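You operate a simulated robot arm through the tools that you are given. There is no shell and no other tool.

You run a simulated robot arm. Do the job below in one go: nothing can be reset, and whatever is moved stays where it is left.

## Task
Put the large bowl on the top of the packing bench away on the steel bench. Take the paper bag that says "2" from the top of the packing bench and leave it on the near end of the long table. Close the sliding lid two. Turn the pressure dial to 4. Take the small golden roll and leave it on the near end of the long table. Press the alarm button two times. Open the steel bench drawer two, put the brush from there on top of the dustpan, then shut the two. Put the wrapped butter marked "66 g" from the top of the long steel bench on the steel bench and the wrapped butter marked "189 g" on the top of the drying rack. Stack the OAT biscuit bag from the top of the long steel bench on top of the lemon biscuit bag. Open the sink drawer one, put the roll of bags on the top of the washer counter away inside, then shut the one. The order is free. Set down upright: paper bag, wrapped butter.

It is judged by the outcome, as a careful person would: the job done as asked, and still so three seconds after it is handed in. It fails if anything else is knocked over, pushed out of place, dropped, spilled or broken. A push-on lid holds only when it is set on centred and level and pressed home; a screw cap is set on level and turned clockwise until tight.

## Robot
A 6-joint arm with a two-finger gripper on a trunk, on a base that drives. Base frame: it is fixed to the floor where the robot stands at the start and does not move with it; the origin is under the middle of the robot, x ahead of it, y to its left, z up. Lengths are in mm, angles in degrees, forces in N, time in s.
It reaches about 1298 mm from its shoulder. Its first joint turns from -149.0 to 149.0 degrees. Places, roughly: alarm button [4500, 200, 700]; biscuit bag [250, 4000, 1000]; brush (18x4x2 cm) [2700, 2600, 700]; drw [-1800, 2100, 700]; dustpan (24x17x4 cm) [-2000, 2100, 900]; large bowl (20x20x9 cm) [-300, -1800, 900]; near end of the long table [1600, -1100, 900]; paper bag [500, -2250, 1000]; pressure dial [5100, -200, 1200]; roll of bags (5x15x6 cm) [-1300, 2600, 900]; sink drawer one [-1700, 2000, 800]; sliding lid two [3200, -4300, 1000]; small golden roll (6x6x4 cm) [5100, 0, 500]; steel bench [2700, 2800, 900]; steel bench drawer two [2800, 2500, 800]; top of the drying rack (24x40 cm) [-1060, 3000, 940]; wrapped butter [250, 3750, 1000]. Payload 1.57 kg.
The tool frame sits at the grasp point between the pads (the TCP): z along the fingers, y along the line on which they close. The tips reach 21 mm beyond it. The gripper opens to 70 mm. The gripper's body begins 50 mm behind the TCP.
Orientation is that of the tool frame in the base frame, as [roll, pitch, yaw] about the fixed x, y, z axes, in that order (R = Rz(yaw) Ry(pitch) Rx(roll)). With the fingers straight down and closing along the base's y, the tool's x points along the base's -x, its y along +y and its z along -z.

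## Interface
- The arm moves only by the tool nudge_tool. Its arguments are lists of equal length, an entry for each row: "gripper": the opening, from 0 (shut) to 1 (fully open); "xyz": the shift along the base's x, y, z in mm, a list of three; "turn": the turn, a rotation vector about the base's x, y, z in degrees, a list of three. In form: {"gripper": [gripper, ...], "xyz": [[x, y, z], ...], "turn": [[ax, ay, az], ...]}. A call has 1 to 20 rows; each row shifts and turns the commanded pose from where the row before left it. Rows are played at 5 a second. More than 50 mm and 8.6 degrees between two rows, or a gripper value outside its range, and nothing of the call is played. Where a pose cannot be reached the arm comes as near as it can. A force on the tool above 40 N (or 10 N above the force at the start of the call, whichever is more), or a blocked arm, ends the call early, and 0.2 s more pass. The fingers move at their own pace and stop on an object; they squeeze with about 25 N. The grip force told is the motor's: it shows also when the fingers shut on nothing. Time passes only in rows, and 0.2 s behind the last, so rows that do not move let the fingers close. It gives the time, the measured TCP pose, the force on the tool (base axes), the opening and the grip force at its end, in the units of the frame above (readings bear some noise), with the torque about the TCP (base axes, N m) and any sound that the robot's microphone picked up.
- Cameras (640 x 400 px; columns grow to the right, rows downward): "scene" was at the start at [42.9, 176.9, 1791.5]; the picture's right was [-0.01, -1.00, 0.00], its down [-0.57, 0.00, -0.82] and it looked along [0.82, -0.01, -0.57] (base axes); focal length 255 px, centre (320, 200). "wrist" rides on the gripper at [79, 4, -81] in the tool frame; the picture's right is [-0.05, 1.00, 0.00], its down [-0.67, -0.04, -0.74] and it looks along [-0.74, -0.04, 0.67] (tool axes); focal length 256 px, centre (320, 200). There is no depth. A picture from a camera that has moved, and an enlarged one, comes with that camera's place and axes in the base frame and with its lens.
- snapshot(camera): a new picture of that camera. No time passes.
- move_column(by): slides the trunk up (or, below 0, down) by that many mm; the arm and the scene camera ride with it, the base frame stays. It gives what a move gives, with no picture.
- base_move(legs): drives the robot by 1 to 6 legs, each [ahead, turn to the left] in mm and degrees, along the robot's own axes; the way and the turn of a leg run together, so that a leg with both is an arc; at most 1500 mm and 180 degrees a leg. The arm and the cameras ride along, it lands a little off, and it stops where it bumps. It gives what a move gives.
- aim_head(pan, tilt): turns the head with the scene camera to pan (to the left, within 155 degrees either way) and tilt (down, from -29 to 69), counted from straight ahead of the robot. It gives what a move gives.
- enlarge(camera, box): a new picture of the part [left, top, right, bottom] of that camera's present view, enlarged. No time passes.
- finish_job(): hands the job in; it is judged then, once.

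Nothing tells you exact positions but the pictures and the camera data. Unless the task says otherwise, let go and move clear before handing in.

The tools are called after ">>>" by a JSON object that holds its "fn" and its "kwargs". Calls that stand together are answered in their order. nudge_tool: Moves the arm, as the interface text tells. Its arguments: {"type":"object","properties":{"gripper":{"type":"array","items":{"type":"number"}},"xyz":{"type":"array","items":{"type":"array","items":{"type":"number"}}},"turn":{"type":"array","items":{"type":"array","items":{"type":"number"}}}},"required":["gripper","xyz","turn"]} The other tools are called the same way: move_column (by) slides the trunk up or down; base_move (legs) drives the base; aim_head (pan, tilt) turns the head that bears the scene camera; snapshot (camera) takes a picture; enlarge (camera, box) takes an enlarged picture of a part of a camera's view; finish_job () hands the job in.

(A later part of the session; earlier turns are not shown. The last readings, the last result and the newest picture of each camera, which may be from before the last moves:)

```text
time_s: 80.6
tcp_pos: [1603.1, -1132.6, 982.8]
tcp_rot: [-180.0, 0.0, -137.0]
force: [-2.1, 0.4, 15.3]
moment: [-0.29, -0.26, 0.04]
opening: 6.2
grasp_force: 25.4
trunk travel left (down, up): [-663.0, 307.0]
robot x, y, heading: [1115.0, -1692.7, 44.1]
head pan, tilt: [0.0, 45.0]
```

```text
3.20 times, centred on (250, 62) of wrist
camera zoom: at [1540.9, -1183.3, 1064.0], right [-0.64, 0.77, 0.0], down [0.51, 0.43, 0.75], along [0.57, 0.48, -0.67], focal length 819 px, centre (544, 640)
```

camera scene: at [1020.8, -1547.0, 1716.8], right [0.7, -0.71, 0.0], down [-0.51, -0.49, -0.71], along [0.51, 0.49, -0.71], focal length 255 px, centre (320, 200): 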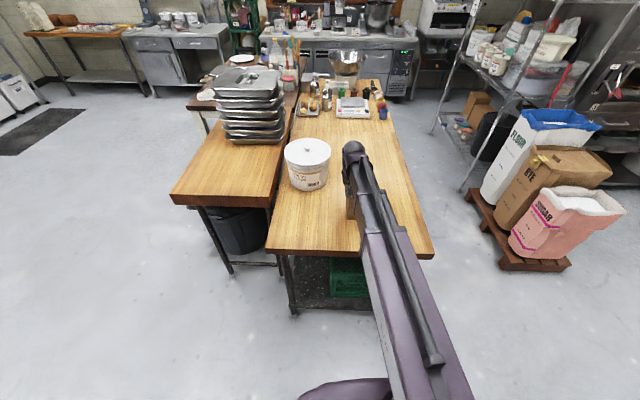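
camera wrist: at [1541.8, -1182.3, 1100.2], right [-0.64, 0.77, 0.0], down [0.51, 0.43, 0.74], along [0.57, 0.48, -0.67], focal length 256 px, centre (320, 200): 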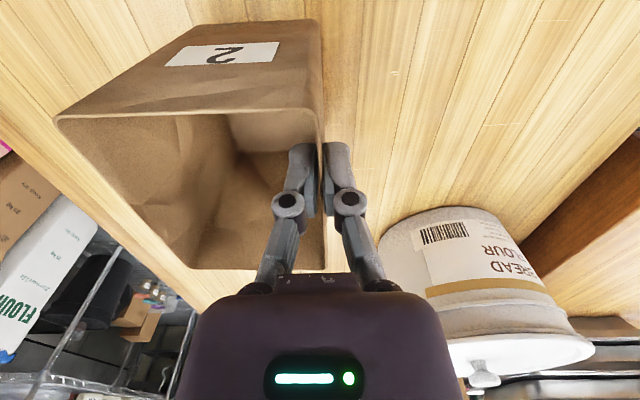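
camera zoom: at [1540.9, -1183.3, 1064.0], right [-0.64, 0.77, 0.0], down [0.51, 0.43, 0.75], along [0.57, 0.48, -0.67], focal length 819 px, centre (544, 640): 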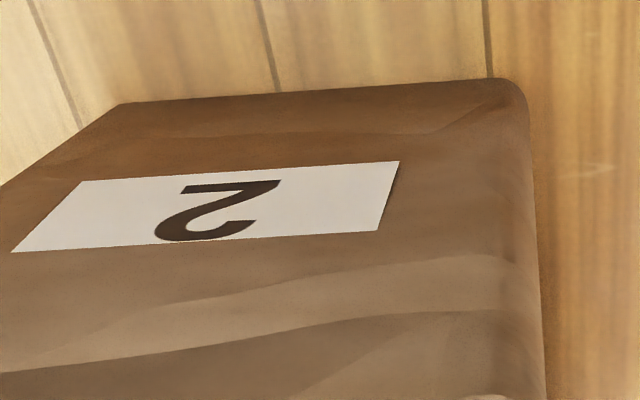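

Contact is made (table ~28 mm lower than the bench). Releasing and backing up.

>>> {"fn": "nudge_tool", "kwargs": {"gripper": [0.3, 0.7, 1, 1], "xyz": [[0, 0, 0], [0, 0, 0], [0, 0, 0], [0, 0, 0]], "turn": [[0, 0, 0], [0, 0, 0], [0, 0, 0], [0, 0, 0]]}}

>>> {"fn": "move_column", "kwargs": {"by": 150}}

>>> {"fn": "snapshot", "kwargs": {"camera": "wrist"}}

>>> {"fn": "enlarge", "kwargs": {"camera": "scene", "box": [280, 120, 460, 260]}}

```text
time_s: 81.6
tcp_pos: [1602.6, -1132.1, 981.8]
tcp_rot: [180.0, 0.0, -137.0]
force: [0.1, 0.1, -0.4]
moment: [0.02, 0.0, 0.03]
opening: 69.8
grasp_force: 0.1
trunk travel left (down, up): [-663.0, 307.0]
robot x, y, heading: [1114.2, -1694.6, 44.3]
head pan, tilt: [0.0, 45.0]
```

```text
time_s: 83.4
tcp_pos: [1603.6, -1131.6, 1131.6]
tcp_rot: [-179.9, 0.0, -137.0]
force: [-0.6, -0.7, 0.1]
moment: [0.02, 0.0, 0.02]
opening: 70.2
grasp_force: 0.1
trunk travel left (down, up): [-813.0, 157.0]
robot x, y, heading: [1114.3, -1692.4, 44.4]
head pan, tilt: [0.0, 45.0]
```

```text
taken
camera wrist: at [1541.9, -1182.3, 1213.1], right [-0.64, 0.77, 0.0], down [0.51, 0.43, 0.74], along [0.57, 0.48, -0.67], focal length 256 px, centre (320, 200)
```

wrist: 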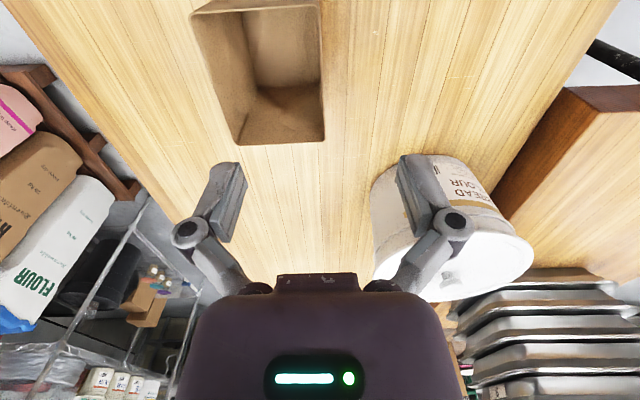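

```text
2.86 times, centred on (370, 190) of scene
camera zoom: at [1020.8, -1546.9, 1797.8], right [0.7, -0.71, 0.0], down [-0.51, -0.49, -0.71], along [0.51, 0.49, -0.71], focal length 728 px, centre (177, 229)
```

zoom: 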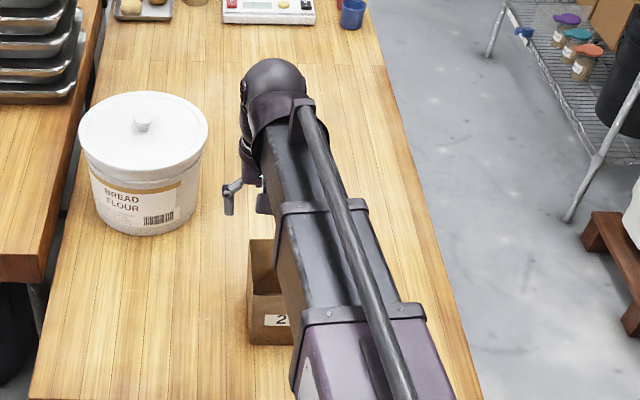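

The bag stands upright on the near end. Next is the large bowl behind the white boxes: I'll retract, then drive to approach it diagonally from its left so the forearm avoids the open lids.

>>> {"fn": "nudge_tool", "kwargs": {"gripper": [1, 1, 1, 1, 1], "xyz": [[-30, -36, 10], [-30, -36, 10], [-30, -36, 10], [-30, -36, 10], [-30, -36, 10]], "turn": [[0, 0, 0], [0, 0, 0], [0, 0, 0], [0, 0, 0], [0, 0, 0]]}}

>>> {"fn": "base_move", "kwargs": {"legs": [[0, 117], [290, 0], [0, 27]]}}

>>> {"fn": "aim_head", "kwargs": {"pan": 0, "tilt": 40}}

>>> {"fn": "snapshot", "kwargs": {"camera": "scene"}}

>>> {"fn": "snapshot", "kwargs": {"camera": "wrist"}}

```text
time_s: 84.6
tcp_pos: [1469.5, -1290.2, 1131.2]
tcp_rot: [180.0, -0.1, -137.0]
force: [0.0, -0.5, -0.4]
moment: [-0.01, 0.01, -0.03]
opening: 70.1
grasp_force: 0.1
out of reach, approached as far as the arm can: row 1, 2, 3, 4, 5
trunk travel left (down, up): [-813.0, 157.0]
robot x, y, heading: [1112.2, -1695.1, 44.4]
head pan, tilt: [0.0, 45.0]
```

```text
time_s: 96.1
tcp_pos: [318.7, -1727.7, 1130.9]
tcp_rot: [179.8, -0.2, 7.2]
force: [0.8, -3.5, -0.2]
moment: [0.31, 0.05, 0.01]
opening: 70.1
grasp_force: 0.0
trunk travel left (down, up): [-813.0, 157.0]
robot x, y, heading: [849.3, -1657.1, -172.0]
head pan, tilt: [0.0, 45.0]
```

```text
time_s: 96.8
tcp_pos: [318.3, -1728.7, 1131.7]
tcp_rot: [179.8, -0.1, 7.2]
force: [-0.1, 0.3, 0.0]
moment: [-0.02, 0.0, 0.04]
opening: 69.9
grasp_force: 0.0
trunk travel left (down, up): [-813.0, 157.0]
robot x, y, heading: [851.8, -1654.8, -171.6]
head pan, tilt: [0.0, 40.0]
```

```text
taken
camera scene: at [836.1, -1829.8, 1805.0], right [-0.14, 0.99, 0.0], down [0.64, 0.09, -0.77], along [-0.76, -0.11, -0.64], focal length 255 px, centre (320, 200)
```

scene: 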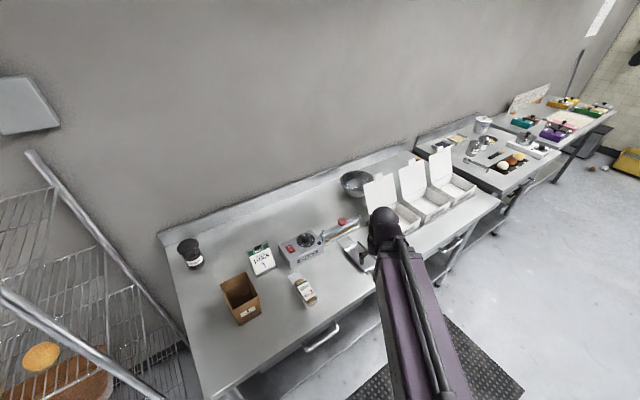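

```text
taken
camera wrist: at [397.2, -1722.0, 1213.4], right [0.07, -1.0, 0.0], down [-0.67, -0.05, 0.74], along [-0.74, -0.06, -0.67], focal length 256 px, centre (320, 200)
```

wrist: 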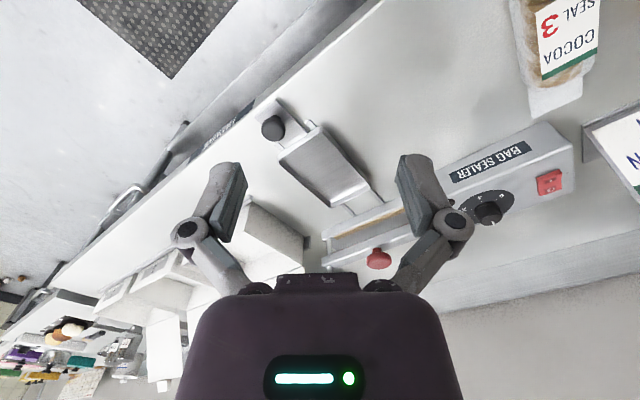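

I've learned the arm only moves in a horizontal plane relative to the trunk (z comes from the trunk). Zooming on the bowl from here.

>>> {"fn": "enlarge", "kwargs": {"camera": "scene", "box": [310, 140, 470, 240]}}

```text
4.00 times, centred on (390, 190) of scene
camera zoom: at [836.1, -1829.8, 1805.0], right [-0.14, 0.99, 0.0], down [0.64, 0.09, -0.77], along [-0.76, -0.11, -0.64], focal length 1019 px, centre (40, 240)
```

zoom: 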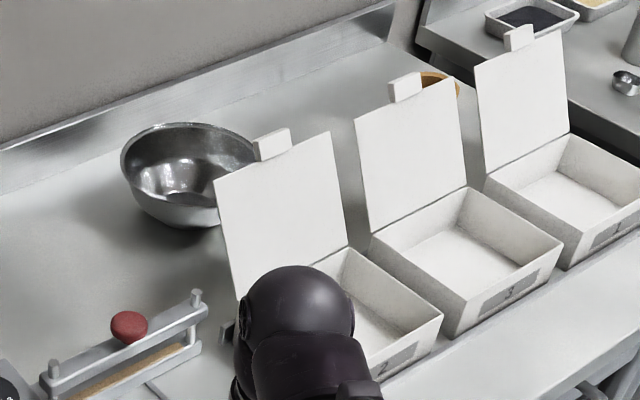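

Bowl centre is about (-322, -1782), rim z ≈ 995. Raising the trunk, moving out over the bowl's left rim along an arc clear of the lids, and aligning yaw.

>>> {"fn": "move_column", "kwargs": {"by": 100}}

>>> {"fn": "nudge_tool", "kwargs": {"gripper": [1, 1, 1, 1, 1, 1, 1, 1, 1, 1, 1, 1, 1, 1, 1, 1], "xyz": [[-33.6, -24.4, 0], [-33.6, -24.4, 0], [-33.6, -24.4, 0], [-33.6, -24.4, 0], [-33.6, -24.4, 0], [-42.9, -7.1, 0], [-42.9, -7.1, 0], [-42.9, -7.1, 0], [-42.9, -7.1, 0], [-42.9, -7.1, 0], [-42.9, -7.1, 0], [-42.9, -7.1, 0], [-38.25, 5.5, 0], [-38.25, 5.5, 0], [-38.25, 5.5, 0], [-38.25, 5.5, 0]], "turn": [[0, 0, 1], [0, 0, 1], [0, 0, 1], [0, 0, 1], [0, 0, 0], [0, 0, 0], [0, 0, 0], [0, 0, 0], [0, 0, 0], [0, 0, 0], [0, 0, 0], [0, 0, 0], [0, 0, 0], [0, 0, 0], [0, 0, 0], [0, 0, 0]]}}

>>> {"fn": "snapshot", "kwargs": {"camera": "wrist"}}

>>> {"fn": "enlarge", "kwargs": {"camera": "scene", "box": [310, 140, 470, 240]}}

```text
time_s: 98.1
tcp_pos: [318.1, -1728.3, 1231.4]
tcp_rot: [179.8, -0.1, 7.2]
force: [0.4, -0.6, -0.2]
moment: [0.01, -0.01, -0.03]
opening: 70.0
grasp_force: 0.1
trunk travel left (down, up): [-913.0, 57.0]
robot x, y, heading: [850.4, -1659.0, -171.5]
head pan, tilt: [0.0, 40.0]
```

```text
time_s: 101.5
tcp_pos: [-289.4, -1878.4, 1230.4]
tcp_rot: [179.8, -0.1, 11.2]
force: [-0.2, 0.1, 0.0]
moment: [0.01, -0.02, -0.01]
opening: 70.1
grasp_force: 0.2
out of reach, approached as far as the arm can: row 16
trunk travel left (down, up): [-913.0, 57.0]
robot x, y, heading: [848.2, -1652.9, -171.9]
head pan, tilt: [0.0, 40.0]
```

```text
taken
camera wrist: at [-211.3, -1866.1, 1313.1], right [0.14, -0.99, 0.0], down [-0.66, -0.09, 0.74], along [-0.74, -0.11, -0.67], focal length 256 px, centre (320, 200)
```

wrist: 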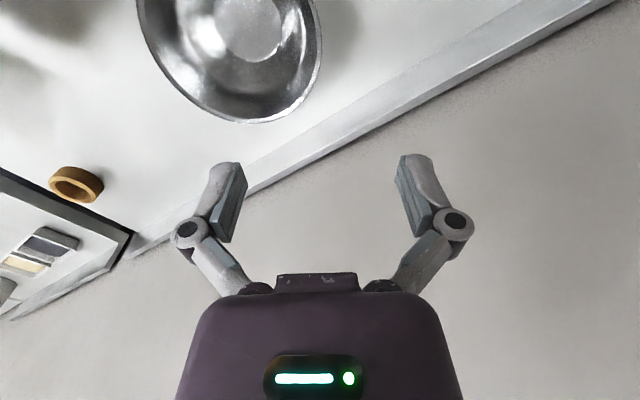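

```text
4.00 times, centred on (390, 190) of scene
camera zoom: at [835.8, -1829.3, 1905.1], right [-0.14, 0.99, 0.0], down [0.64, 0.09, -0.77], along [-0.76, -0.11, -0.64], focal length 1019 px, centre (40, 240)
```

zoom: 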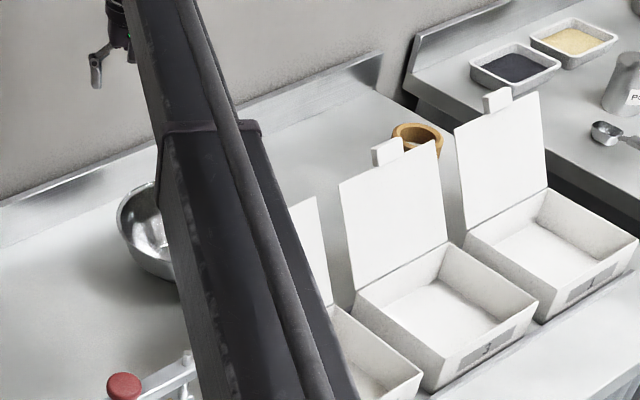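

At full extension the TCP sits right at the rim (-289, -1878), radius ~95 from the bowl centre (-317, -1787). Turning 6° to be radial and lowering partway.

>>> {"fn": "nudge_tool", "kwargs": {"gripper": [1], "xyz": [[4, 0, 0]], "turn": [[0, 0, 6]]}}

>>> {"fn": "move_column", "kwargs": {"by": -170}}

>>> {"fn": "snapshot", "kwargs": {"camera": "wrist"}}

>>> {"fn": "enlarge", "kwargs": {"camera": "scene", "box": [310, 100, 470, 240]}}

```text
time_s: 101.9
tcp_pos: [-285.5, -1878.7, 1231.6]
tcp_rot: [179.7, -0.2, 17.4]
force: [-0.5, -0.8, -0.3]
moment: [0.01, -0.05, 0.01]
opening: 70.3
grasp_force: 0.1
trunk travel left (down, up): [-913.0, 57.0]
robot x, y, heading: [853.5, -1655.8, -171.8]
head pan, tilt: [0.0, 40.0]
```

```text
time_s: 103.8
tcp_pos: [-285.1, -1879.1, 1060.4]
tcp_rot: [179.8, -0.1, 17.3]
force: [-0.2, -0.4, -0.7]
moment: [0.02, 0.01, -0.02]
opening: 69.9
grasp_force: 0.1
trunk travel left (down, up): [-743.0, 227.0]
robot x, y, heading: [852.1, -1656.0, -171.8]
head pan, tilt: [0.0, 40.0]
```

```text
taken
camera wrist: at [-208.9, -1857.2, 1143.5], right [0.24, -0.97, 0.0], down [-0.65, -0.16, 0.74], along [-0.72, -0.18, -0.67], focal length 256 px, centre (320, 200)
```

wrist: 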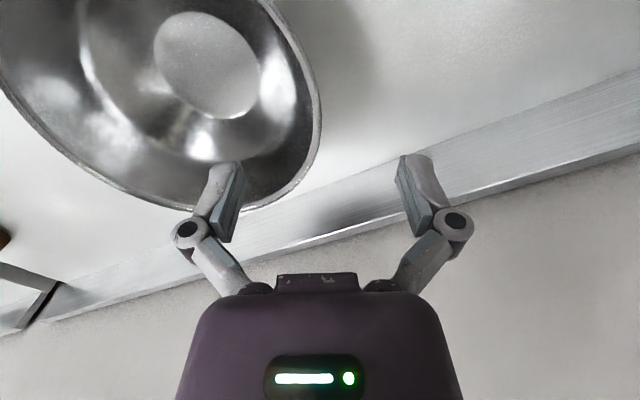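

```text
2.86 times, centred on (390, 170) of scene
camera zoom: at [836.1, -1829.4, 1735.1], right [-0.14, 0.99, 0.0], down [0.64, 0.09, -0.77], along [-0.76, -0.11, -0.64], focal length 728 px, centre (120, 286)
```

zoom: 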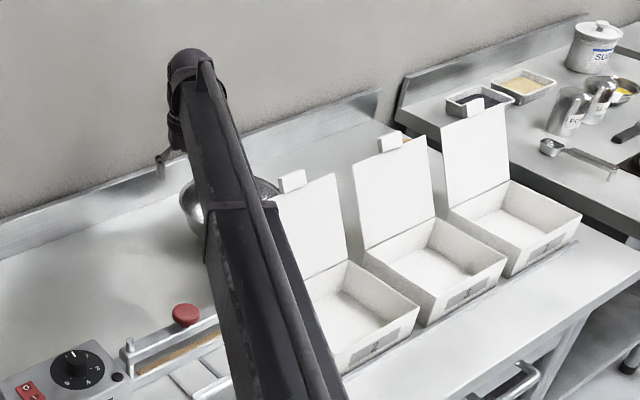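

The rim lies exactly under the TCP and tangent to the tool. Lowering onto it and gripping.

>>> {"fn": "move_column", "kwargs": {"by": -50}}

>>> {"fn": "move_column", "kwargs": {"by": -28}}

>>> {"fn": "snapshot", "kwargs": {"camera": "wrist"}}

```text
time_s: 104.7
tcp_pos: [-284.0, -1876.3, 1012.2]
tcp_rot: [179.8, -0.2, 17.2]
force: [-0.2, 0.5, 0.2]
moment: [-0.02, -0.03, 0.0]
opening: 69.9
grasp_force: 0.1
trunk travel left (down, up): [-693.0, 277.0]
robot x, y, heading: [853.3, -1651.1, -172.1]
head pan, tilt: [0.0, 40.0]
```

```text
time_s: 105.5
tcp_pos: [-284.8, -1877.9, 985.2]
tcp_rot: [179.8, -0.2, 17.3]
force: [0.0, 0.7, -0.2]
moment: [0.03, 0.03, 0.0]
opening: 70.0
grasp_force: 0.1
trunk travel left (down, up): [-665.0, 305.0]
robot x, y, heading: [852.7, -1654.8, -171.8]
head pan, tilt: [0.0, 40.0]
```

```text
taken
camera wrist: at [-208.8, -1857.1, 1065.5], right [0.24, -0.97, 0.0], down [-0.65, -0.16, 0.74], along [-0.72, -0.18, -0.67], focal length 256 px, centre (320, 200)
```

wrist: 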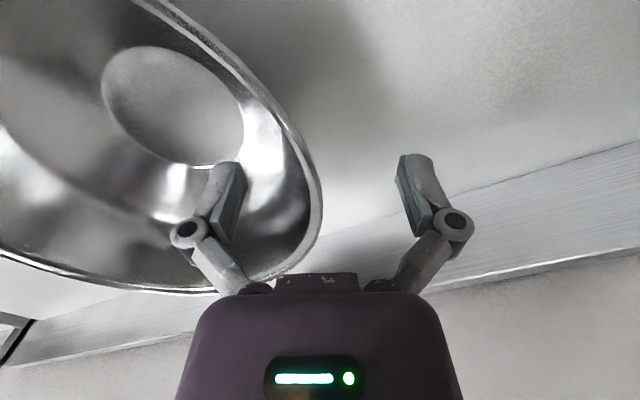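

>>> {"fn": "nudge_tool", "kwargs": {"gripper": [0.5, 0.2, 0, 0, 0], "xyz": [[0, 0, 0], [0, 0, 0], [0, 0, 0], [0, 0, 0], [0, 0, 0]], "turn": [[0, 0, 0], [0, 0, 0], [0, 0, 0], [0, 0, 0], [0, 0, 0]]}}

>>> {"fn": "move_column", "kwargs": {"by": 40}}

>>> {"fn": "snapshot", "kwargs": {"camera": "wrist"}}

>>> {"fn": "enlarge", "kwargs": {"camera": "scene", "box": [310, 100, 470, 240]}}

```text
time_s: 106.7
tcp_pos: [-285.8, -1877.2, 983.9]
tcp_rot: [179.8, -0.1, 17.2]
force: [-3.1, 0.1, 9.0]
moment: [0.64, 0.06, 0.32]
opening: 12.0
grasp_force: 25.2
trunk travel left (down, up): [-665.0, 305.0]
robot x, y, heading: [849.9, -1653.4, -172.0]
head pan, tilt: [0.0, 40.0]
```

```text
time_s: 107.5
tcp_pos: [-284.5, -1877.4, 1024.5]
tcp_rot: [179.8, -0.1, 17.2]
force: [0.4, -2.4, 5.6]
moment: [0.27, 0.08, 0.02]
opening: 5.9
grasp_force: 25.2
trunk travel left (down, up): [-705.0, 265.0]
robot x, y, heading: [853.4, -1655.9, -171.8]
head pan, tilt: [0.0, 40.0]
```

```text
taken
camera wrist: at [-208.2, -1857.8, 1106.1], right [0.24, -0.97, 0.0], down [-0.65, -0.16, 0.74], along [-0.72, -0.18, -0.67], focal length 256 px, centre (320, 200)
```

wrist: 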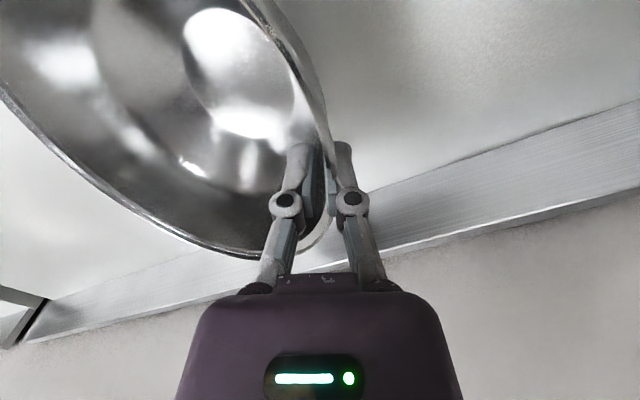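

```text
2.86 times, centred on (390, 170) of scene
camera zoom: at [837.0, -1829.6, 1697.1], right [-0.14, 0.99, 0.0], down [0.64, 0.09, -0.77], along [-0.76, -0.11, -0.64], focal length 728 px, centre (120, 286)
```

zoom: 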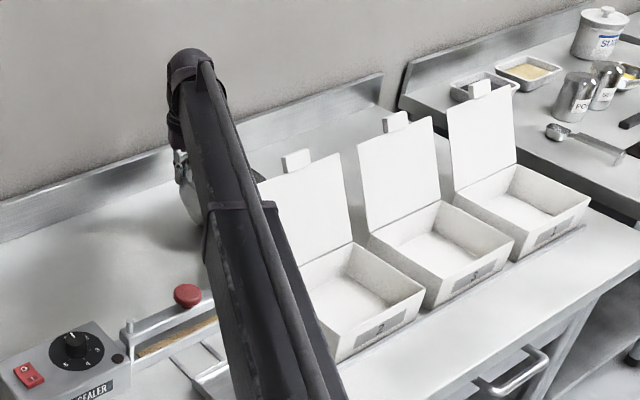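

The bowl is pinched but tilting as the pads align with the sloping wall. Lifting further to see how it hangs.

>>> {"fn": "move_column", "kwargs": {"by": 60}}

>>> {"fn": "snapshot", "kwargs": {"camera": "wrist"}}

>>> {"fn": "enlarge", "kwargs": {"camera": "scene", "box": [310, 60, 470, 200]}}

```text
time_s: 108.5
tcp_pos: [-286.3, -1877.3, 1083.5]
tcp_rot: [179.8, -0.2, 17.2]
force: [-0.5, -0.1, -2.9]
moment: [-0.15, -0.04, -0.01]
opening: 6.2
grasp_force: 25.1
trunk travel left (down, up): [-765.0, 205.0]
robot x, y, heading: [852.3, -1653.9, -172.1]
head pan, tilt: [0.0, 40.0]
```

```text
taken
camera wrist: at [-209.4, -1857.3, 1164.8], right [0.24, -0.97, 0.0], down [-0.65, -0.16, 0.74], along [-0.72, -0.18, -0.67], focal length 256 px, centre (320, 200)
```

wrist: 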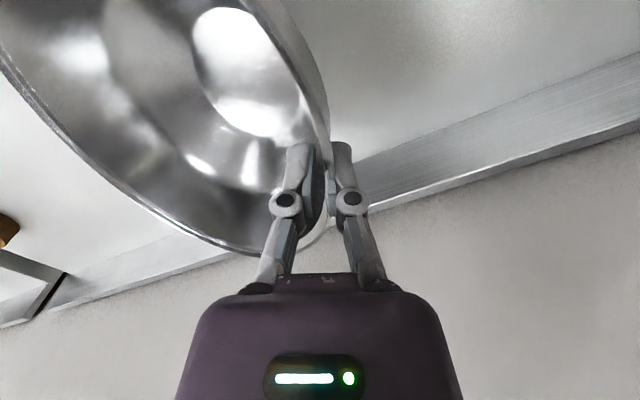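

```text
2.86 times, centred on (390, 130) of scene
camera zoom: at [835.2, -1829.6, 1757.0], right [-0.14, 0.99, 0.0], down [0.64, 0.09, -0.77], along [-0.76, -0.11, -0.64], focal length 728 px, centre (120, 400)
```

zoom: 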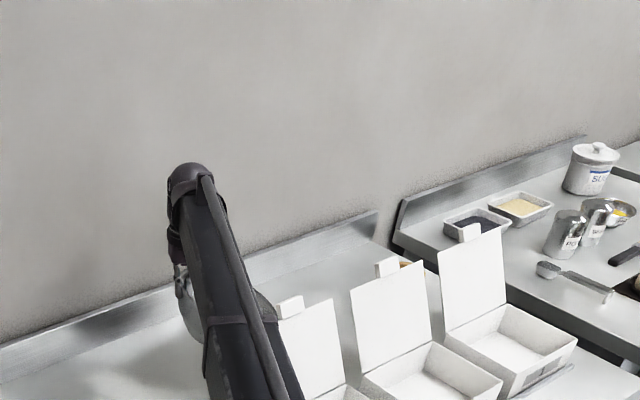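

The bowl is held clear of the bench (≈3 N), tilted toward its far side. I'll lift fully, swing it left away from the lids, and retract.

>>> {"fn": "move_column", "kwargs": {"by": 204}}

>>> {"fn": "nudge_tool", "kwargs": {"gripper": [0, 0, 0, 0, 0, 0], "xyz": [[28, -31, 0], [28, -31, 0], [28, -31, 0], [28, -31, 0], [28, -31, 0], [28, -31, 0]], "turn": [[0, 0, 0], [0, 0, 0], [0, 0, 0], [0, 0, 0], [0, 0, 0], [0, 0, 0]]}}

>>> {"fn": "nudge_tool", "kwargs": {"gripper": [0, 0, 0, 0, 0, 0, 0, 0, 0, 0], "xyz": [[45, 18, 0], [45, 18, 0], [45, 18, 0], [45, 18, 0], [45, 18, 0], [45, 18, 0], [45, 18, 0], [45, 18, 0], [45, 18, 0], [45, 18, 0]], "turn": [[0, 0, 0], [0, 0, 0], [0, 0, 0], [0, 0, 0], [0, 0, 0], [0, 0, 0], [0, 0, 0], [0, 0, 0], [0, 0, 0], [0, 0, 0]]}}

>>> {"fn": "snapshot", "kwargs": {"camera": "wrist"}}

>>> {"fn": "snapshot", "kwargs": {"camera": "scene"}}

```text
time_s: 110.7
tcp_pos: [-285.4, -1877.1, 1286.9]
tcp_rot: [179.8, -0.2, 17.2]
force: [0.1, -0.6, -1.7]
moment: [-0.14, -0.04, 0.0]
opening: 6.1
grasp_force: 24.5
trunk travel left (down, up): [-969.0, 1.0]
robot x, y, heading: [852.2, -1655.5, -171.8]
head pan, tilt: [0.0, 40.0]
```

```text
time_s: 112.1
tcp_pos: [-114.5, -2064.8, 1287.6]
tcp_rot: [179.9, -0.1, 17.2]
force: [0.4, 0.2, -1.8]
moment: [-0.15, -0.03, 0.02]
opening: 6.0
grasp_force: 25.2
trunk travel left (down, up): [-969.0, 1.0]
robot x, y, heading: [854.9, -1656.7, -171.7]
head pan, tilt: [0.0, 40.0]
```

```text
time_s: 114.3
tcp_pos: [333.8, -1882.2, 1288.1]
tcp_rot: [179.9, 0.0, 17.2]
force: [0.3, 0.2, -2.2]
moment: [-0.13, -0.02, -0.01]
opening: 5.8
grasp_force: 25.1
out of reach, approached as far as the arm can: row 1, 5
trunk travel left (down, up): [-969.0, 1.0]
robot x, y, heading: [848.7, -1654.9, -171.8]
head pan, tilt: [0.0, 40.0]
```

```text
taken
camera wrist: at [410.7, -1861.7, 1369.9], right [0.24, -0.97, 0.0], down [-0.65, -0.16, 0.74], along [-0.72, -0.18, -0.67], focal length 256 px, centre (320, 200)
```

wrist: 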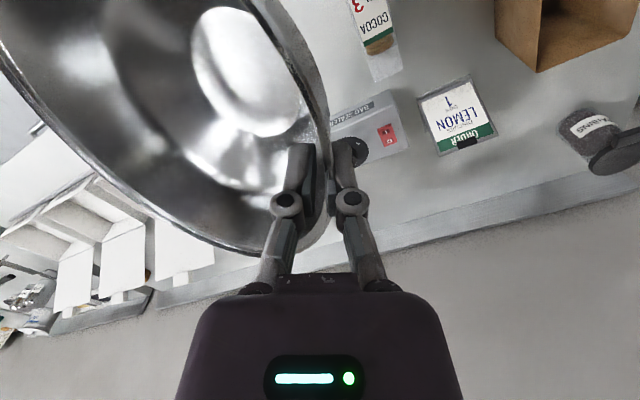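

```text
taken
camera scene: at [837.8, -1828.9, 1961.1], right [-0.14, 0.99, 0.0], down [0.64, 0.09, -0.77], along [-0.76, -0.11, -0.64], focal length 255 px, centre (320, 200)
```

scene: 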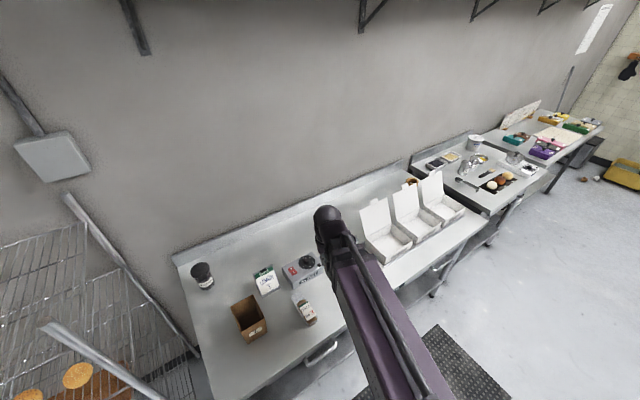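

Boxes are undisturbed. Testing whether the wrist can roll to level the bowl.

>>> {"fn": "nudge_tool", "kwargs": {"gripper": [0, 0], "xyz": [[0, 0, 0], [0, 0, 0]], "turn": [[7.6, 2.4, 0], [7.6, 2.4, 0]]}}

>>> {"fn": "snapshot", "kwargs": {"camera": "wrist"}}

```text
time_s: 114.9
tcp_pos: [333.2, -1883.9, 1294.7]
tcp_rot: [-164.2, -0.2, 17.2]
force: [0.5, 0.9, -2.4]
moment: [-0.15, -0.04, 0.01]
opening: 6.1
grasp_force: 25.3
out of reach, approached as far as the arm can: row 2
trunk travel left (down, up): [-969.0, 1.0]
robot x, y, heading: [853.2, -1652.8, -171.8]
head pan, tilt: [0.0, 40.0]
```

```text
taken
camera wrist: at [415.3, -1885.0, 1371.9], right [0.23, -0.93, -0.27], down [-0.59, -0.36, 0.73], along [-0.77, -0.01, -0.63], focal length 256 px, centre (320, 200)
```

wrist: 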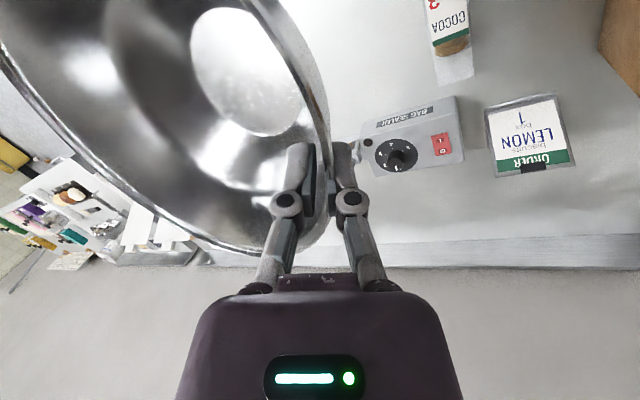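

The wrist rolls fine (bowl tilt relative to tool ≈21°). Now driving around to the steel bench across the open floor.

>>> {"fn": "base_move", "kwargs": {"legs": [[0, -62.4], [805, 0], [805, 0], [0, -80.4], [1440, 0], [1440, 0]]}}

>>> {"fn": "aim_head", "kwargs": {"pan": 0, "tilt": 30}}

>>> {"fn": "snapshot", "kwargs": {"camera": "scene"}}

>>> {"fn": "snapshot", "kwargs": {"camera": "wrist"}}

```text
time_s: 150.8
tcp_pos: [2192.8, 2220.4, 1294.3]
tcp_rot: [-164.1, 0.0, -123.9]
force: [0.2, 0.7, -3.2]
moment: [0.09, 0.16, -0.01]
opening: 6.0
grasp_force: 24.8
trunk travel left (down, up): [-969.0, 1.0]
robot x, y, heading: [1933.0, 1715.1, 47.2]
head pan, tilt: [0.0, 40.0]
```

```text
time_s: 151.6
tcp_pos: [2192.3, 2220.8, 1294.5]
tcp_rot: [-164.2, -0.1, -124.0]
force: [0.0, -0.7, -2.6]
moment: [0.12, 0.2, -0.01]
opening: 5.9
grasp_force: 25.0
trunk travel left (down, up): [-969.0, 1.0]
robot x, y, heading: [1936.0, 1717.1, 47.6]
head pan, tilt: [0.0, 30.0]
```

```text
taken
camera scene: at [1839.5, 1866.0, 1976.4], right [0.73, -0.68, 0.0], down [-0.34, -0.37, -0.87], along [0.59, 0.64, -0.5], focal length 255 px, centre (320, 200)
```

scene: 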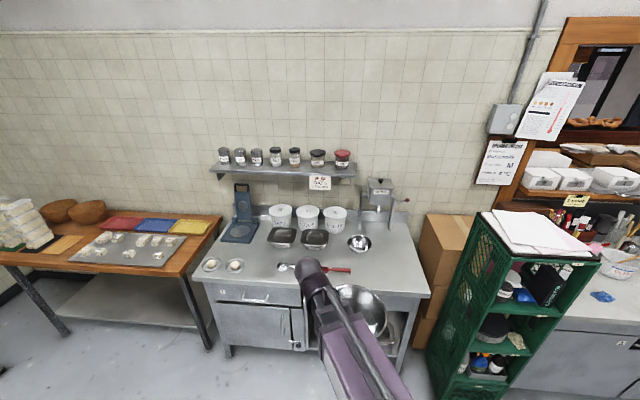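

```text
taken
camera wrist: at [2127.0, 2170.2, 1372.1], right [-0.77, 0.58, -0.27], down [0.23, 0.65, 0.73], along [0.6, 0.49, -0.63], focal length 256 px, centre (320, 200)
```

wrist: 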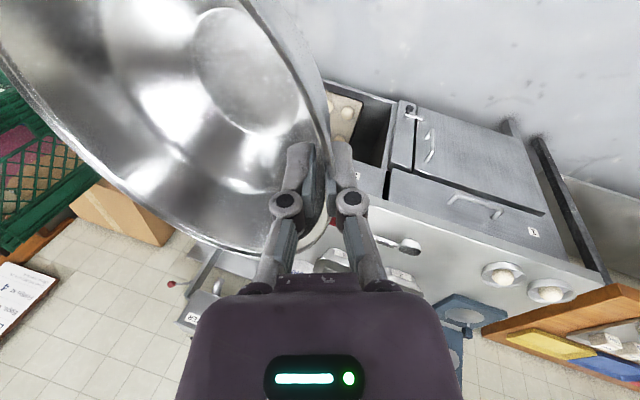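

At the steel bench now. Zooming to plan free spots for the bowl and later the butter.

>>> {"fn": "enlarge", "kwargs": {"camera": "scene", "box": [190, 170, 440, 326]}}

```text
2.56 times, centred on (315, 248) of scene
camera zoom: at [1839.5, 1866.0, 1976.4], right [0.73, -0.68, 0.0], down [-0.34, -0.37, -0.87], along [0.59, 0.64, -0.5], focal length 652 px, centre (333, 77)
```

zoom: 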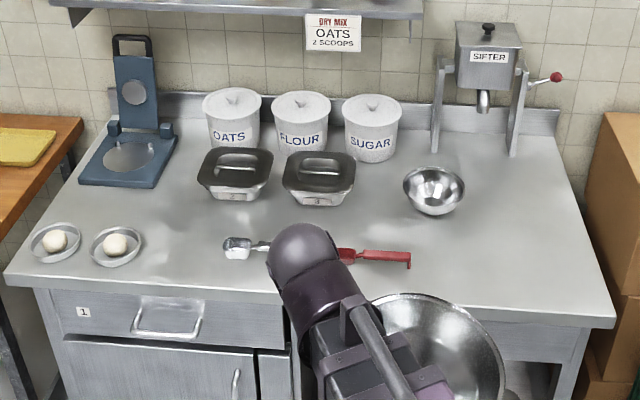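

Free area is the right front part of the bench (~(2911, 2385)). Driving 300 mm closer, then moving the bowl over it and levelling.

>>> {"fn": "base_move", "kwargs": {"legs": [[300, 0]]}}

>>> {"fn": "nudge_tool", "kwargs": {"gripper": [0, 0, 0, 0, 0, 0, 0, 0, 0, 0], "xyz": [[43, 0, 0], [43, 0, 0], [43, 0, 0], [43, 0, 0], [43, 0, 0], [43, 0, 0], [43, 0, 0], [43, 0, 0], [43, 0, 0], [43, 0, 0]], "turn": [[0, 0, 0], [0, 0, 0], [0, 0, 0], [0, 0, 0], [0, 0, 0], [0, 0, 0], [0, 0, 0], [0, 0, 0], [0, 0, 0], [-2.8, -4.1, 0]]}}

>>> {"fn": "snapshot", "kwargs": {"camera": "scene"}}

>>> {"fn": "snapshot", "kwargs": {"camera": "wrist"}}

```text
time_s: 153.9
tcp_pos: [2398.6, 2442.4, 1293.1]
tcp_rot: [-164.1, -0.1, -124.0]
force: [0.4, -0.7, -2.2]
moment: [0.09, 0.18, 0.02]
opening: 5.8
grasp_force: 24.6
trunk travel left (down, up): [-969.0, 1.0]
robot x, y, heading: [2137.0, 1938.5, 46.9]
head pan, tilt: [0.0, 30.0]
```

```text
time_s: 156.2
tcp_pos: [2827.5, 2442.6, 1298.4]
tcp_rot: [-159.2, -0.2, -123.9]
force: [0.6, 0.0, -2.9]
moment: [0.12, 0.18, 0.03]
opening: 6.1
grasp_force: 25.1
out of reach, approached as far as the arm can: row 10
trunk travel left (down, up): [-969.0, 1.0]
robot x, y, heading: [2135.7, 1938.5, 47.0]
head pan, tilt: [0.0, 30.0]
```

```text
taken
camera scene: at [2045.1, 2086.9, 1976.4], right [0.73, -0.68, 0.0], down [-0.34, -0.37, -0.87], along [0.59, 0.64, -0.5], focal length 255 px, centre (320, 200)
```

scene: 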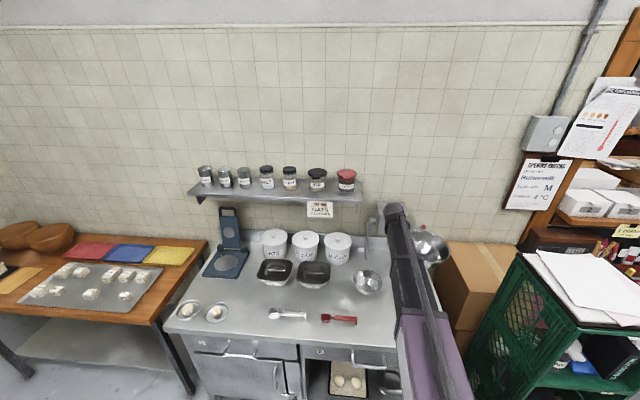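

```text
taken
camera wrist: at [2756.6, 2395.5, 1374.1], right [-0.75, 0.56, -0.35], down [0.18, 0.68, 0.71], along [0.64, 0.46, -0.61], focal length 256 px, centre (320, 200)
```

wrist: 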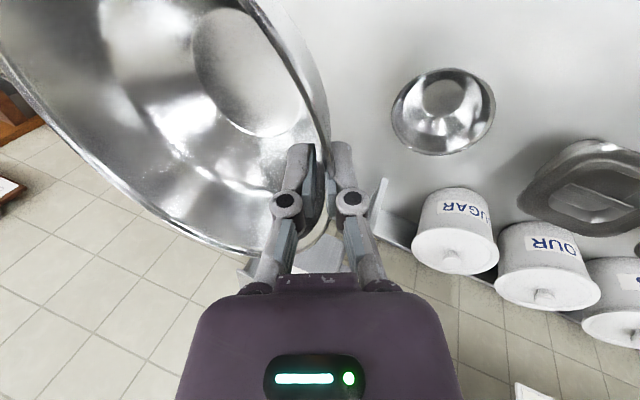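

Position looks right. Lowering the bowl most of the way, then in small steps.

>>> {"fn": "move_column", "kwargs": {"by": -280}}

>>> {"fn": "snapshot", "kwargs": {"camera": "scene"}}

>>> {"fn": "snapshot", "kwargs": {"camera": "wrist"}}

```text
time_s: 159.0
tcp_pos: [2827.5, 2440.6, 1018.9]
tcp_rot: [-159.3, -0.2, -123.8]
force: [-1.1, 0.2, -1.3]
moment: [0.13, 0.12, -0.02]
opening: 6.0
grasp_force: 25.2
trunk travel left (down, up): [-689.0, 281.0]
robot x, y, heading: [2135.5, 1938.4, 47.5]
head pan, tilt: [0.0, 30.0]
```

```text
taken
camera scene: at [2044.0, 2086.5, 1696.5], right [0.73, -0.68, 0.0], down [-0.34, -0.37, -0.87], along [0.59, 0.64, -0.5], focal length 255 px, centre (320, 200)
```

scene: 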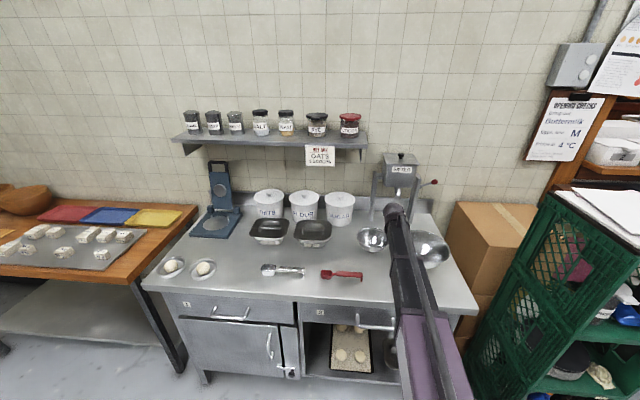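

```text
taken
camera wrist: at [2755.0, 2395.1, 1094.6], right [-0.75, 0.56, -0.35], down [0.18, 0.68, 0.71], along [0.64, 0.46, -0.61], focal length 256 px, centre (320, 200)
```

wrist: 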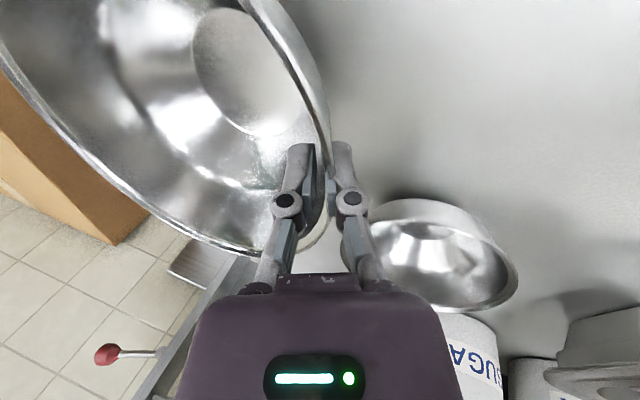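

Clear of the small bowl. Stepping down.

>>> {"fn": "move_column", "kwargs": {"by": -25}}

>>> {"fn": "move_column", "kwargs": {"by": -8}}

>>> {"fn": "move_column", "kwargs": {"by": -6}}

>>> {"fn": "enlarge", "kwargs": {"camera": "scene", "box": [340, 180, 500, 300]}}

```text
time_s: 159.7
tcp_pos: [2826.8, 2441.8, 995.5]
tcp_rot: [-159.3, 0.0, -123.9]
force: [-0.2, 0.1, -2.4]
moment: [0.1, 0.18, 0.01]
opening: 6.1
grasp_force: 25.6
trunk travel left (down, up): [-664.0, 306.0]
robot x, y, heading: [2139.1, 1940.8, 47.1]
head pan, tilt: [0.0, 30.0]
```

```text
time_s: 160.3
tcp_pos: [2826.8, 2441.7, 986.1]
tcp_rot: [-159.3, -0.1, -123.9]
force: [-0.9, -0.3, -1.2]
moment: [0.0, 0.1, 0.0]
opening: 5.9
grasp_force: 25.3
trunk travel left (down, up): [-656.0, 314.0]
robot x, y, heading: [2135.6, 1937.5, 47.3]
head pan, tilt: [0.0, 30.0]
```

```text
time_s: 160.8
tcp_pos: [2825.5, 2441.7, 981.6]
tcp_rot: [-159.2, -0.1, -123.8]
force: [-0.5, 4.4, 16.0]
moment: [-0.19, -0.42, 0.1]
opening: 6.0
grasp_force: 24.5
trunk travel left (down, up): [-650.0, 320.0]
robot x, y, heading: [2135.9, 1936.5, 47.2]
head pan, tilt: [0.0, 30.0]
```

```text
3.33 times, centred on (420, 240) of scene
camera zoom: at [2042.1, 2085.7, 1657.6], right [0.73, -0.68, 0.0], down [-0.34, -0.37, -0.87], along [0.59, 0.64, -0.5], focal length 849 px, centre (-13, 67)
```

zoom: 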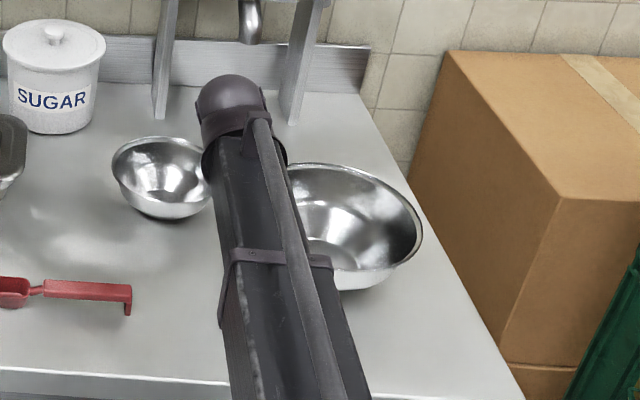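

Contact detected. Opening and raising straight up.

>>> {"fn": "nudge_tool", "kwargs": {"gripper": [0.2, 0.4, 0.7, 1, 1, 1], "xyz": [[0, 0, 0], [0, 0, 0], [0, 0, 0], [0, 0, 0], [0, 0, 0], [0, 0, 0]], "turn": [[0, 0, 0], [0, 0, 0], [0, 0, 0], [0, 0, 0], [0, 0, 0], [0, 0, 0]]}}

>>> {"fn": "snapshot", "kwargs": {"camera": "wrist"}}

>>> {"fn": "move_column", "kwargs": {"by": 120}}

>>> {"fn": "snapshot", "kwargs": {"camera": "wrist"}}

>>> {"fn": "enlarge", "kwargs": {"camera": "scene", "box": [340, 200, 500, 320]}}

```text
time_s: 162.2
tcp_pos: [2825.9, 2441.9, 980.7]
tcp_rot: [-159.4, -0.1, -124.0]
force: [-0.3, 1.1, 0.6]
moment: [-0.01, 0.0, 0.01]
opening: 70.1
grasp_force: 0.1
trunk travel left (down, up): [-650.0, 320.0]
robot x, y, heading: [2136.9, 1936.9, 47.3]
head pan, tilt: [0.0, 30.0]
```

```text
taken
camera wrist: at [2754.8, 2395.1, 1055.7], right [-0.75, 0.56, -0.35], down [0.18, 0.68, 0.71], along [0.64, 0.46, -0.61], focal length 256 px, centre (320, 200)
```

wrist: 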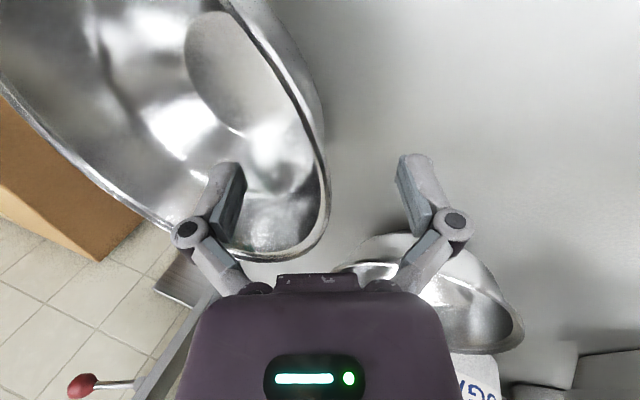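

```text
time_s: 163.7
tcp_pos: [2825.6, 2442.3, 1100.8]
tcp_rot: [-159.4, -0.2, -123.9]
force: [0.0, -1.0, 0.4]
moment: [-0.02, 0.01, 0.01]
opening: 70.0
grasp_force: 0.0
trunk travel left (down, up): [-770.0, 200.0]
robot x, y, heading: [2137.8, 1933.2, 47.2]
head pan, tilt: [0.0, 30.0]
```

```text
taken
camera wrist: at [2754.9, 2395.2, 1175.6], right [-0.75, 0.56, -0.35], down [0.18, 0.68, 0.71], along [0.64, 0.46, -0.61], focal length 256 px, centre (320, 200)
```

wrist: 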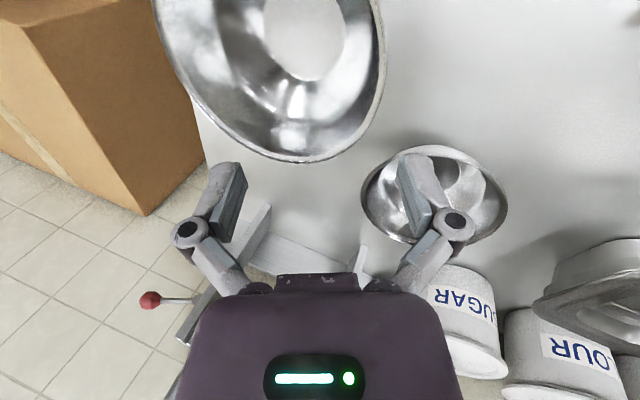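

```text
3.33 times, centred on (420, 260) of scene
camera zoom: at [2043.8, 2086.4, 1777.4], right [0.73, -0.68, 0.0], down [-0.34, -0.37, -0.87], along [0.59, 0.64, -0.5], focal length 849 px, centre (-13, 0)
```

zoom: 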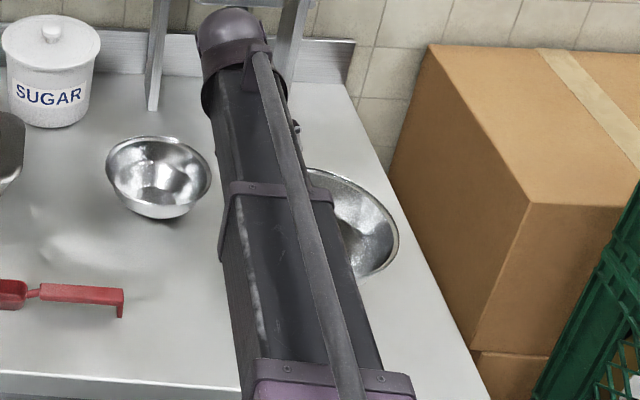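

The bowl stands flat on the steel bench. Now straighten the tool, retract, and inspect drawer two's handle.

>>> {"fn": "nudge_tool", "kwargs": {"gripper": [1, 1, 1, 1, 1, 1, 1, 1, 1], "xyz": [[-40, -30, 0], [-40, -30, 0], [-40, -30, 0], [-40, -30, 0], [-40, -30, 0], [-40, -30, 0], [-40, -25, 0], [-40, -25, 0], [-40, -25, 0]], "turn": [[0, 0, 0], [0, 0, 0], [0, 0, 0], [3.9, 5.7, 0], [3.9, 5.7, 0], [3.9, 5.7, 0], [0, 0, 0], [0, 0, 0], [0, 0, 0]]}}

>>> {"fn": "aim_head", "kwargs": {"pan": 0, "tilt": 45}}

>>> {"fn": "snapshot", "kwargs": {"camera": "scene"}}

>>> {"fn": "enlarge", "kwargs": {"camera": "scene", "box": [240, 180, 400, 280]}}

>>> {"fn": "snapshot", "kwargs": {"camera": "wrist"}}

```text
time_s: 165.7
tcp_pos: [2571.2, 2254.4, 1088.2]
tcp_rot: [-180.0, 0.1, -123.9]
force: [0.2, 0.2, -0.4]
moment: [-0.01, 0.01, 0.01]
opening: 70.3
grasp_force: 0.0
out of reach, approached as far as the arm can: row 4, 6, 7, 8, 9
trunk travel left (down, up): [-770.0, 200.0]
robot x, y, heading: [2136.9, 1937.1, 47.2]
head pan, tilt: [0.0, 30.0]
```

```text
time_s: 166.5
tcp_pos: [2571.1, 2254.3, 1089.0]
tcp_rot: [-179.9, 0.0, -123.9]
force: [0.2, -0.2, -0.5]
moment: [0.01, -0.02, 0.0]
opening: 70.1
grasp_force: 0.2
trunk travel left (down, up): [-770.0, 200.0]
robot x, y, heading: [2138.6, 1937.8, 47.3]
head pan, tilt: [0.0, 45.0]
```

```text
taken
camera scene: at [2037.6, 2079.6, 1754.9], right [0.73, -0.68, 0.0], down [-0.48, -0.52, -0.71], along [0.48, 0.52, -0.71], focal length 255 px, centre (320, 200)
```

scene: 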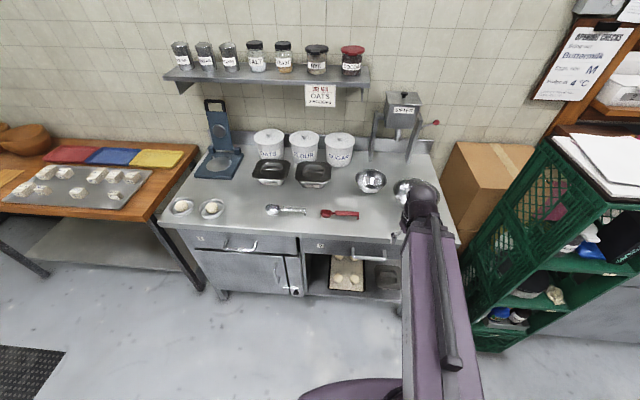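

```text
4.00 times, centred on (320, 230) of scene
camera zoom: at [2037.6, 2079.6, 1754.9], right [0.73, -0.68, 0.0], down [-0.48, -0.52, -0.71], along [0.48, 0.52, -0.71], focal length 1019 px, centre (320, 80)
```

zoom: 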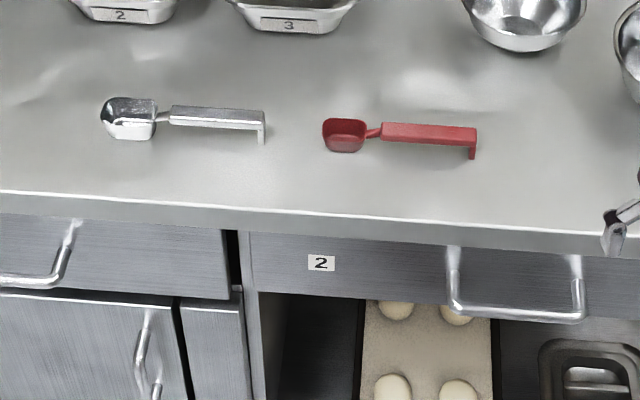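

```text
taken
camera wrist: at [2523.6, 2190.6, 1170.2], right [-0.8, 0.6, 0.0], down [0.4, 0.53, 0.75], along [0.45, 0.6, -0.67], focal length 256 px, centre (320, 200)
```

wrist: 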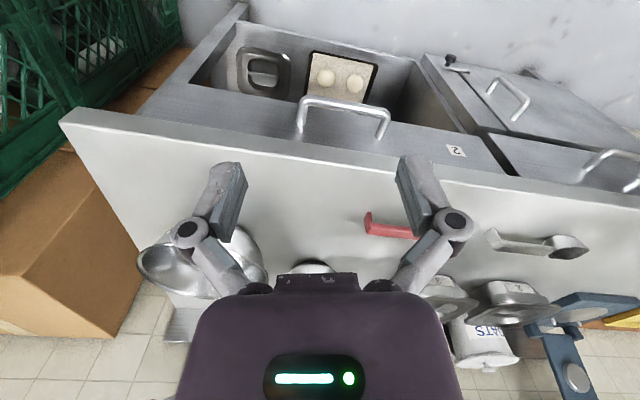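

Drawer two's handle is a protruding bar at about (2611, 2378, 780), ~55 mm off the face. I'll back up 350 mm, turn the gripper so it closes fore-aft, and tilt it to point forward-down at the bar.

>>> {"fn": "base_move", "kwargs": {"legs": [[-350, 0]]}}

>>> {"fn": "nudge_tool", "kwargs": {"gripper": [1, 1, 1, 1, 1, 1, 1, 1, 1, 1], "xyz": [[12, 18, 0], [12, 18, 0], [12, 18, 0], [12, 18, 0], [12, 18, 0], [12, 18, 0], [12, 18, 0], [12, 18, 0], [12, 18, 0], [12, 18, 0]], "turn": [[0, 0, 7.7], [0, 0, 7.7], [0, 0, 7.7], [0, 0, 7.7], [0, 0, 7.7], [0, 0, 7.7], [0, 0, 7.7], [0, 0, 7.7], [0, 0, 7.7], [0, 0, 7.7]]}}

>>> {"fn": "nudge_tool", "kwargs": {"gripper": [0.7, 0.7, 0.7, 0.7, 0.7, 0.7], "xyz": [[0, 0, 10], [0, 0, 10], [0, 0, 10], [0, 0, 12], [0, 0, 12], [0, 0, 12]], "turn": [[5.46, -5.85, 0], [5.46, -5.85, 0], [5.46, -5.85, 0], [5.46, -5.85, 0], [5.46, -5.85, 0], [5.46, -5.85, 0]]}}

>>> {"fn": "snapshot", "kwargs": {"camera": "scene"}}

>>> {"fn": "snapshot", "kwargs": {"camera": "wrist"}}

```text
time_s: 169.2
tcp_pos: [2333.4, 1994.6, 1088.7]
tcp_rot: [179.9, 0.0, -124.1]
force: [-0.2, -0.5, 0.1]
moment: [0.01, -0.02, -0.02]
opening: 70.1
grasp_force: 0.0
trunk travel left (down, up): [-770.0, 200.0]
robot x, y, heading: [1896.8, 1683.1, 46.8]
head pan, tilt: [0.0, 45.0]
```

```text
time_s: 171.3
tcp_pos: [2454.3, 2174.8, 1088.6]
tcp_rot: [179.8, -0.1, -46.9]
force: [0.8, -0.3, -0.1]
moment: [0.01, -0.04, -0.01]
opening: 70.2
grasp_force: 0.0
trunk travel left (down, up): [-770.0, 200.0]
robot x, y, heading: [1899.9, 1679.0, 46.8]
head pan, tilt: [0.0, 45.0]
```

```text
time_s: 172.8
tcp_pos: [2454.0, 2174.9, 1150.4]
tcp_rot: [-131.9, 0.0, -47.1]
force: [-0.2, 0.3, 0.6]
moment: [-0.01, 0.0, 0.01]
opening: 49.4
grasp_force: 0.2
out of reach, approached as far as the arm can: row 1, 2, 6
trunk travel left (down, up): [-770.0, 200.0]
robot x, y, heading: [1898.1, 1676.6, 46.9]
head pan, tilt: [0.0, 45.0]
```

```text
taken
camera scene: at [1800.0, 1822.7, 1754.8], right [0.73, -0.68, 0.0], down [-0.48, -0.52, -0.71], along [0.48, 0.52, -0.71], focal length 255 px, centre (320, 200)
```

scene: 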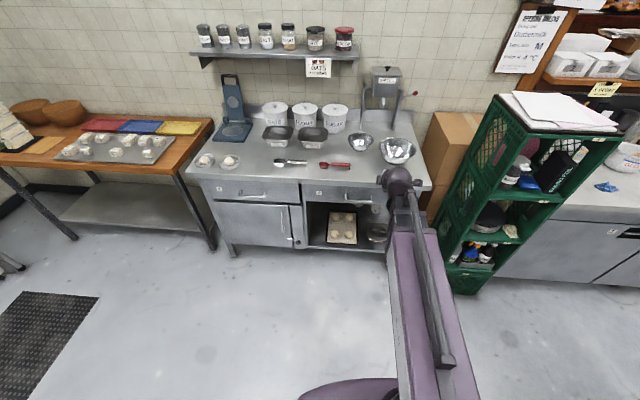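

```text
taken
camera wrist: at [2461.2, 2073.7, 1201.8], right [-0.53, -0.41, -0.74], down [-0.84, 0.13, 0.53], along [-0.12, 0.9, -0.41], focal length 256 px, centre (320, 200)
```

wrist: 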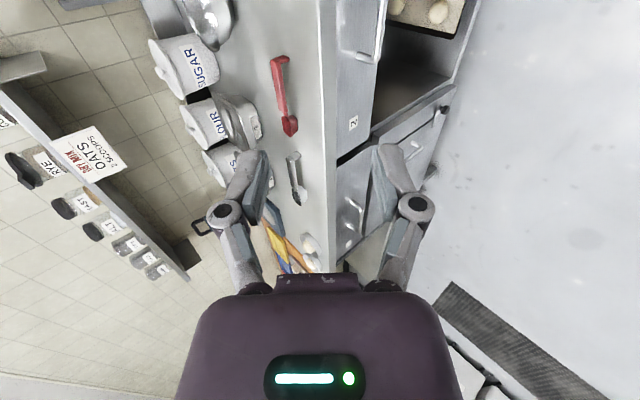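

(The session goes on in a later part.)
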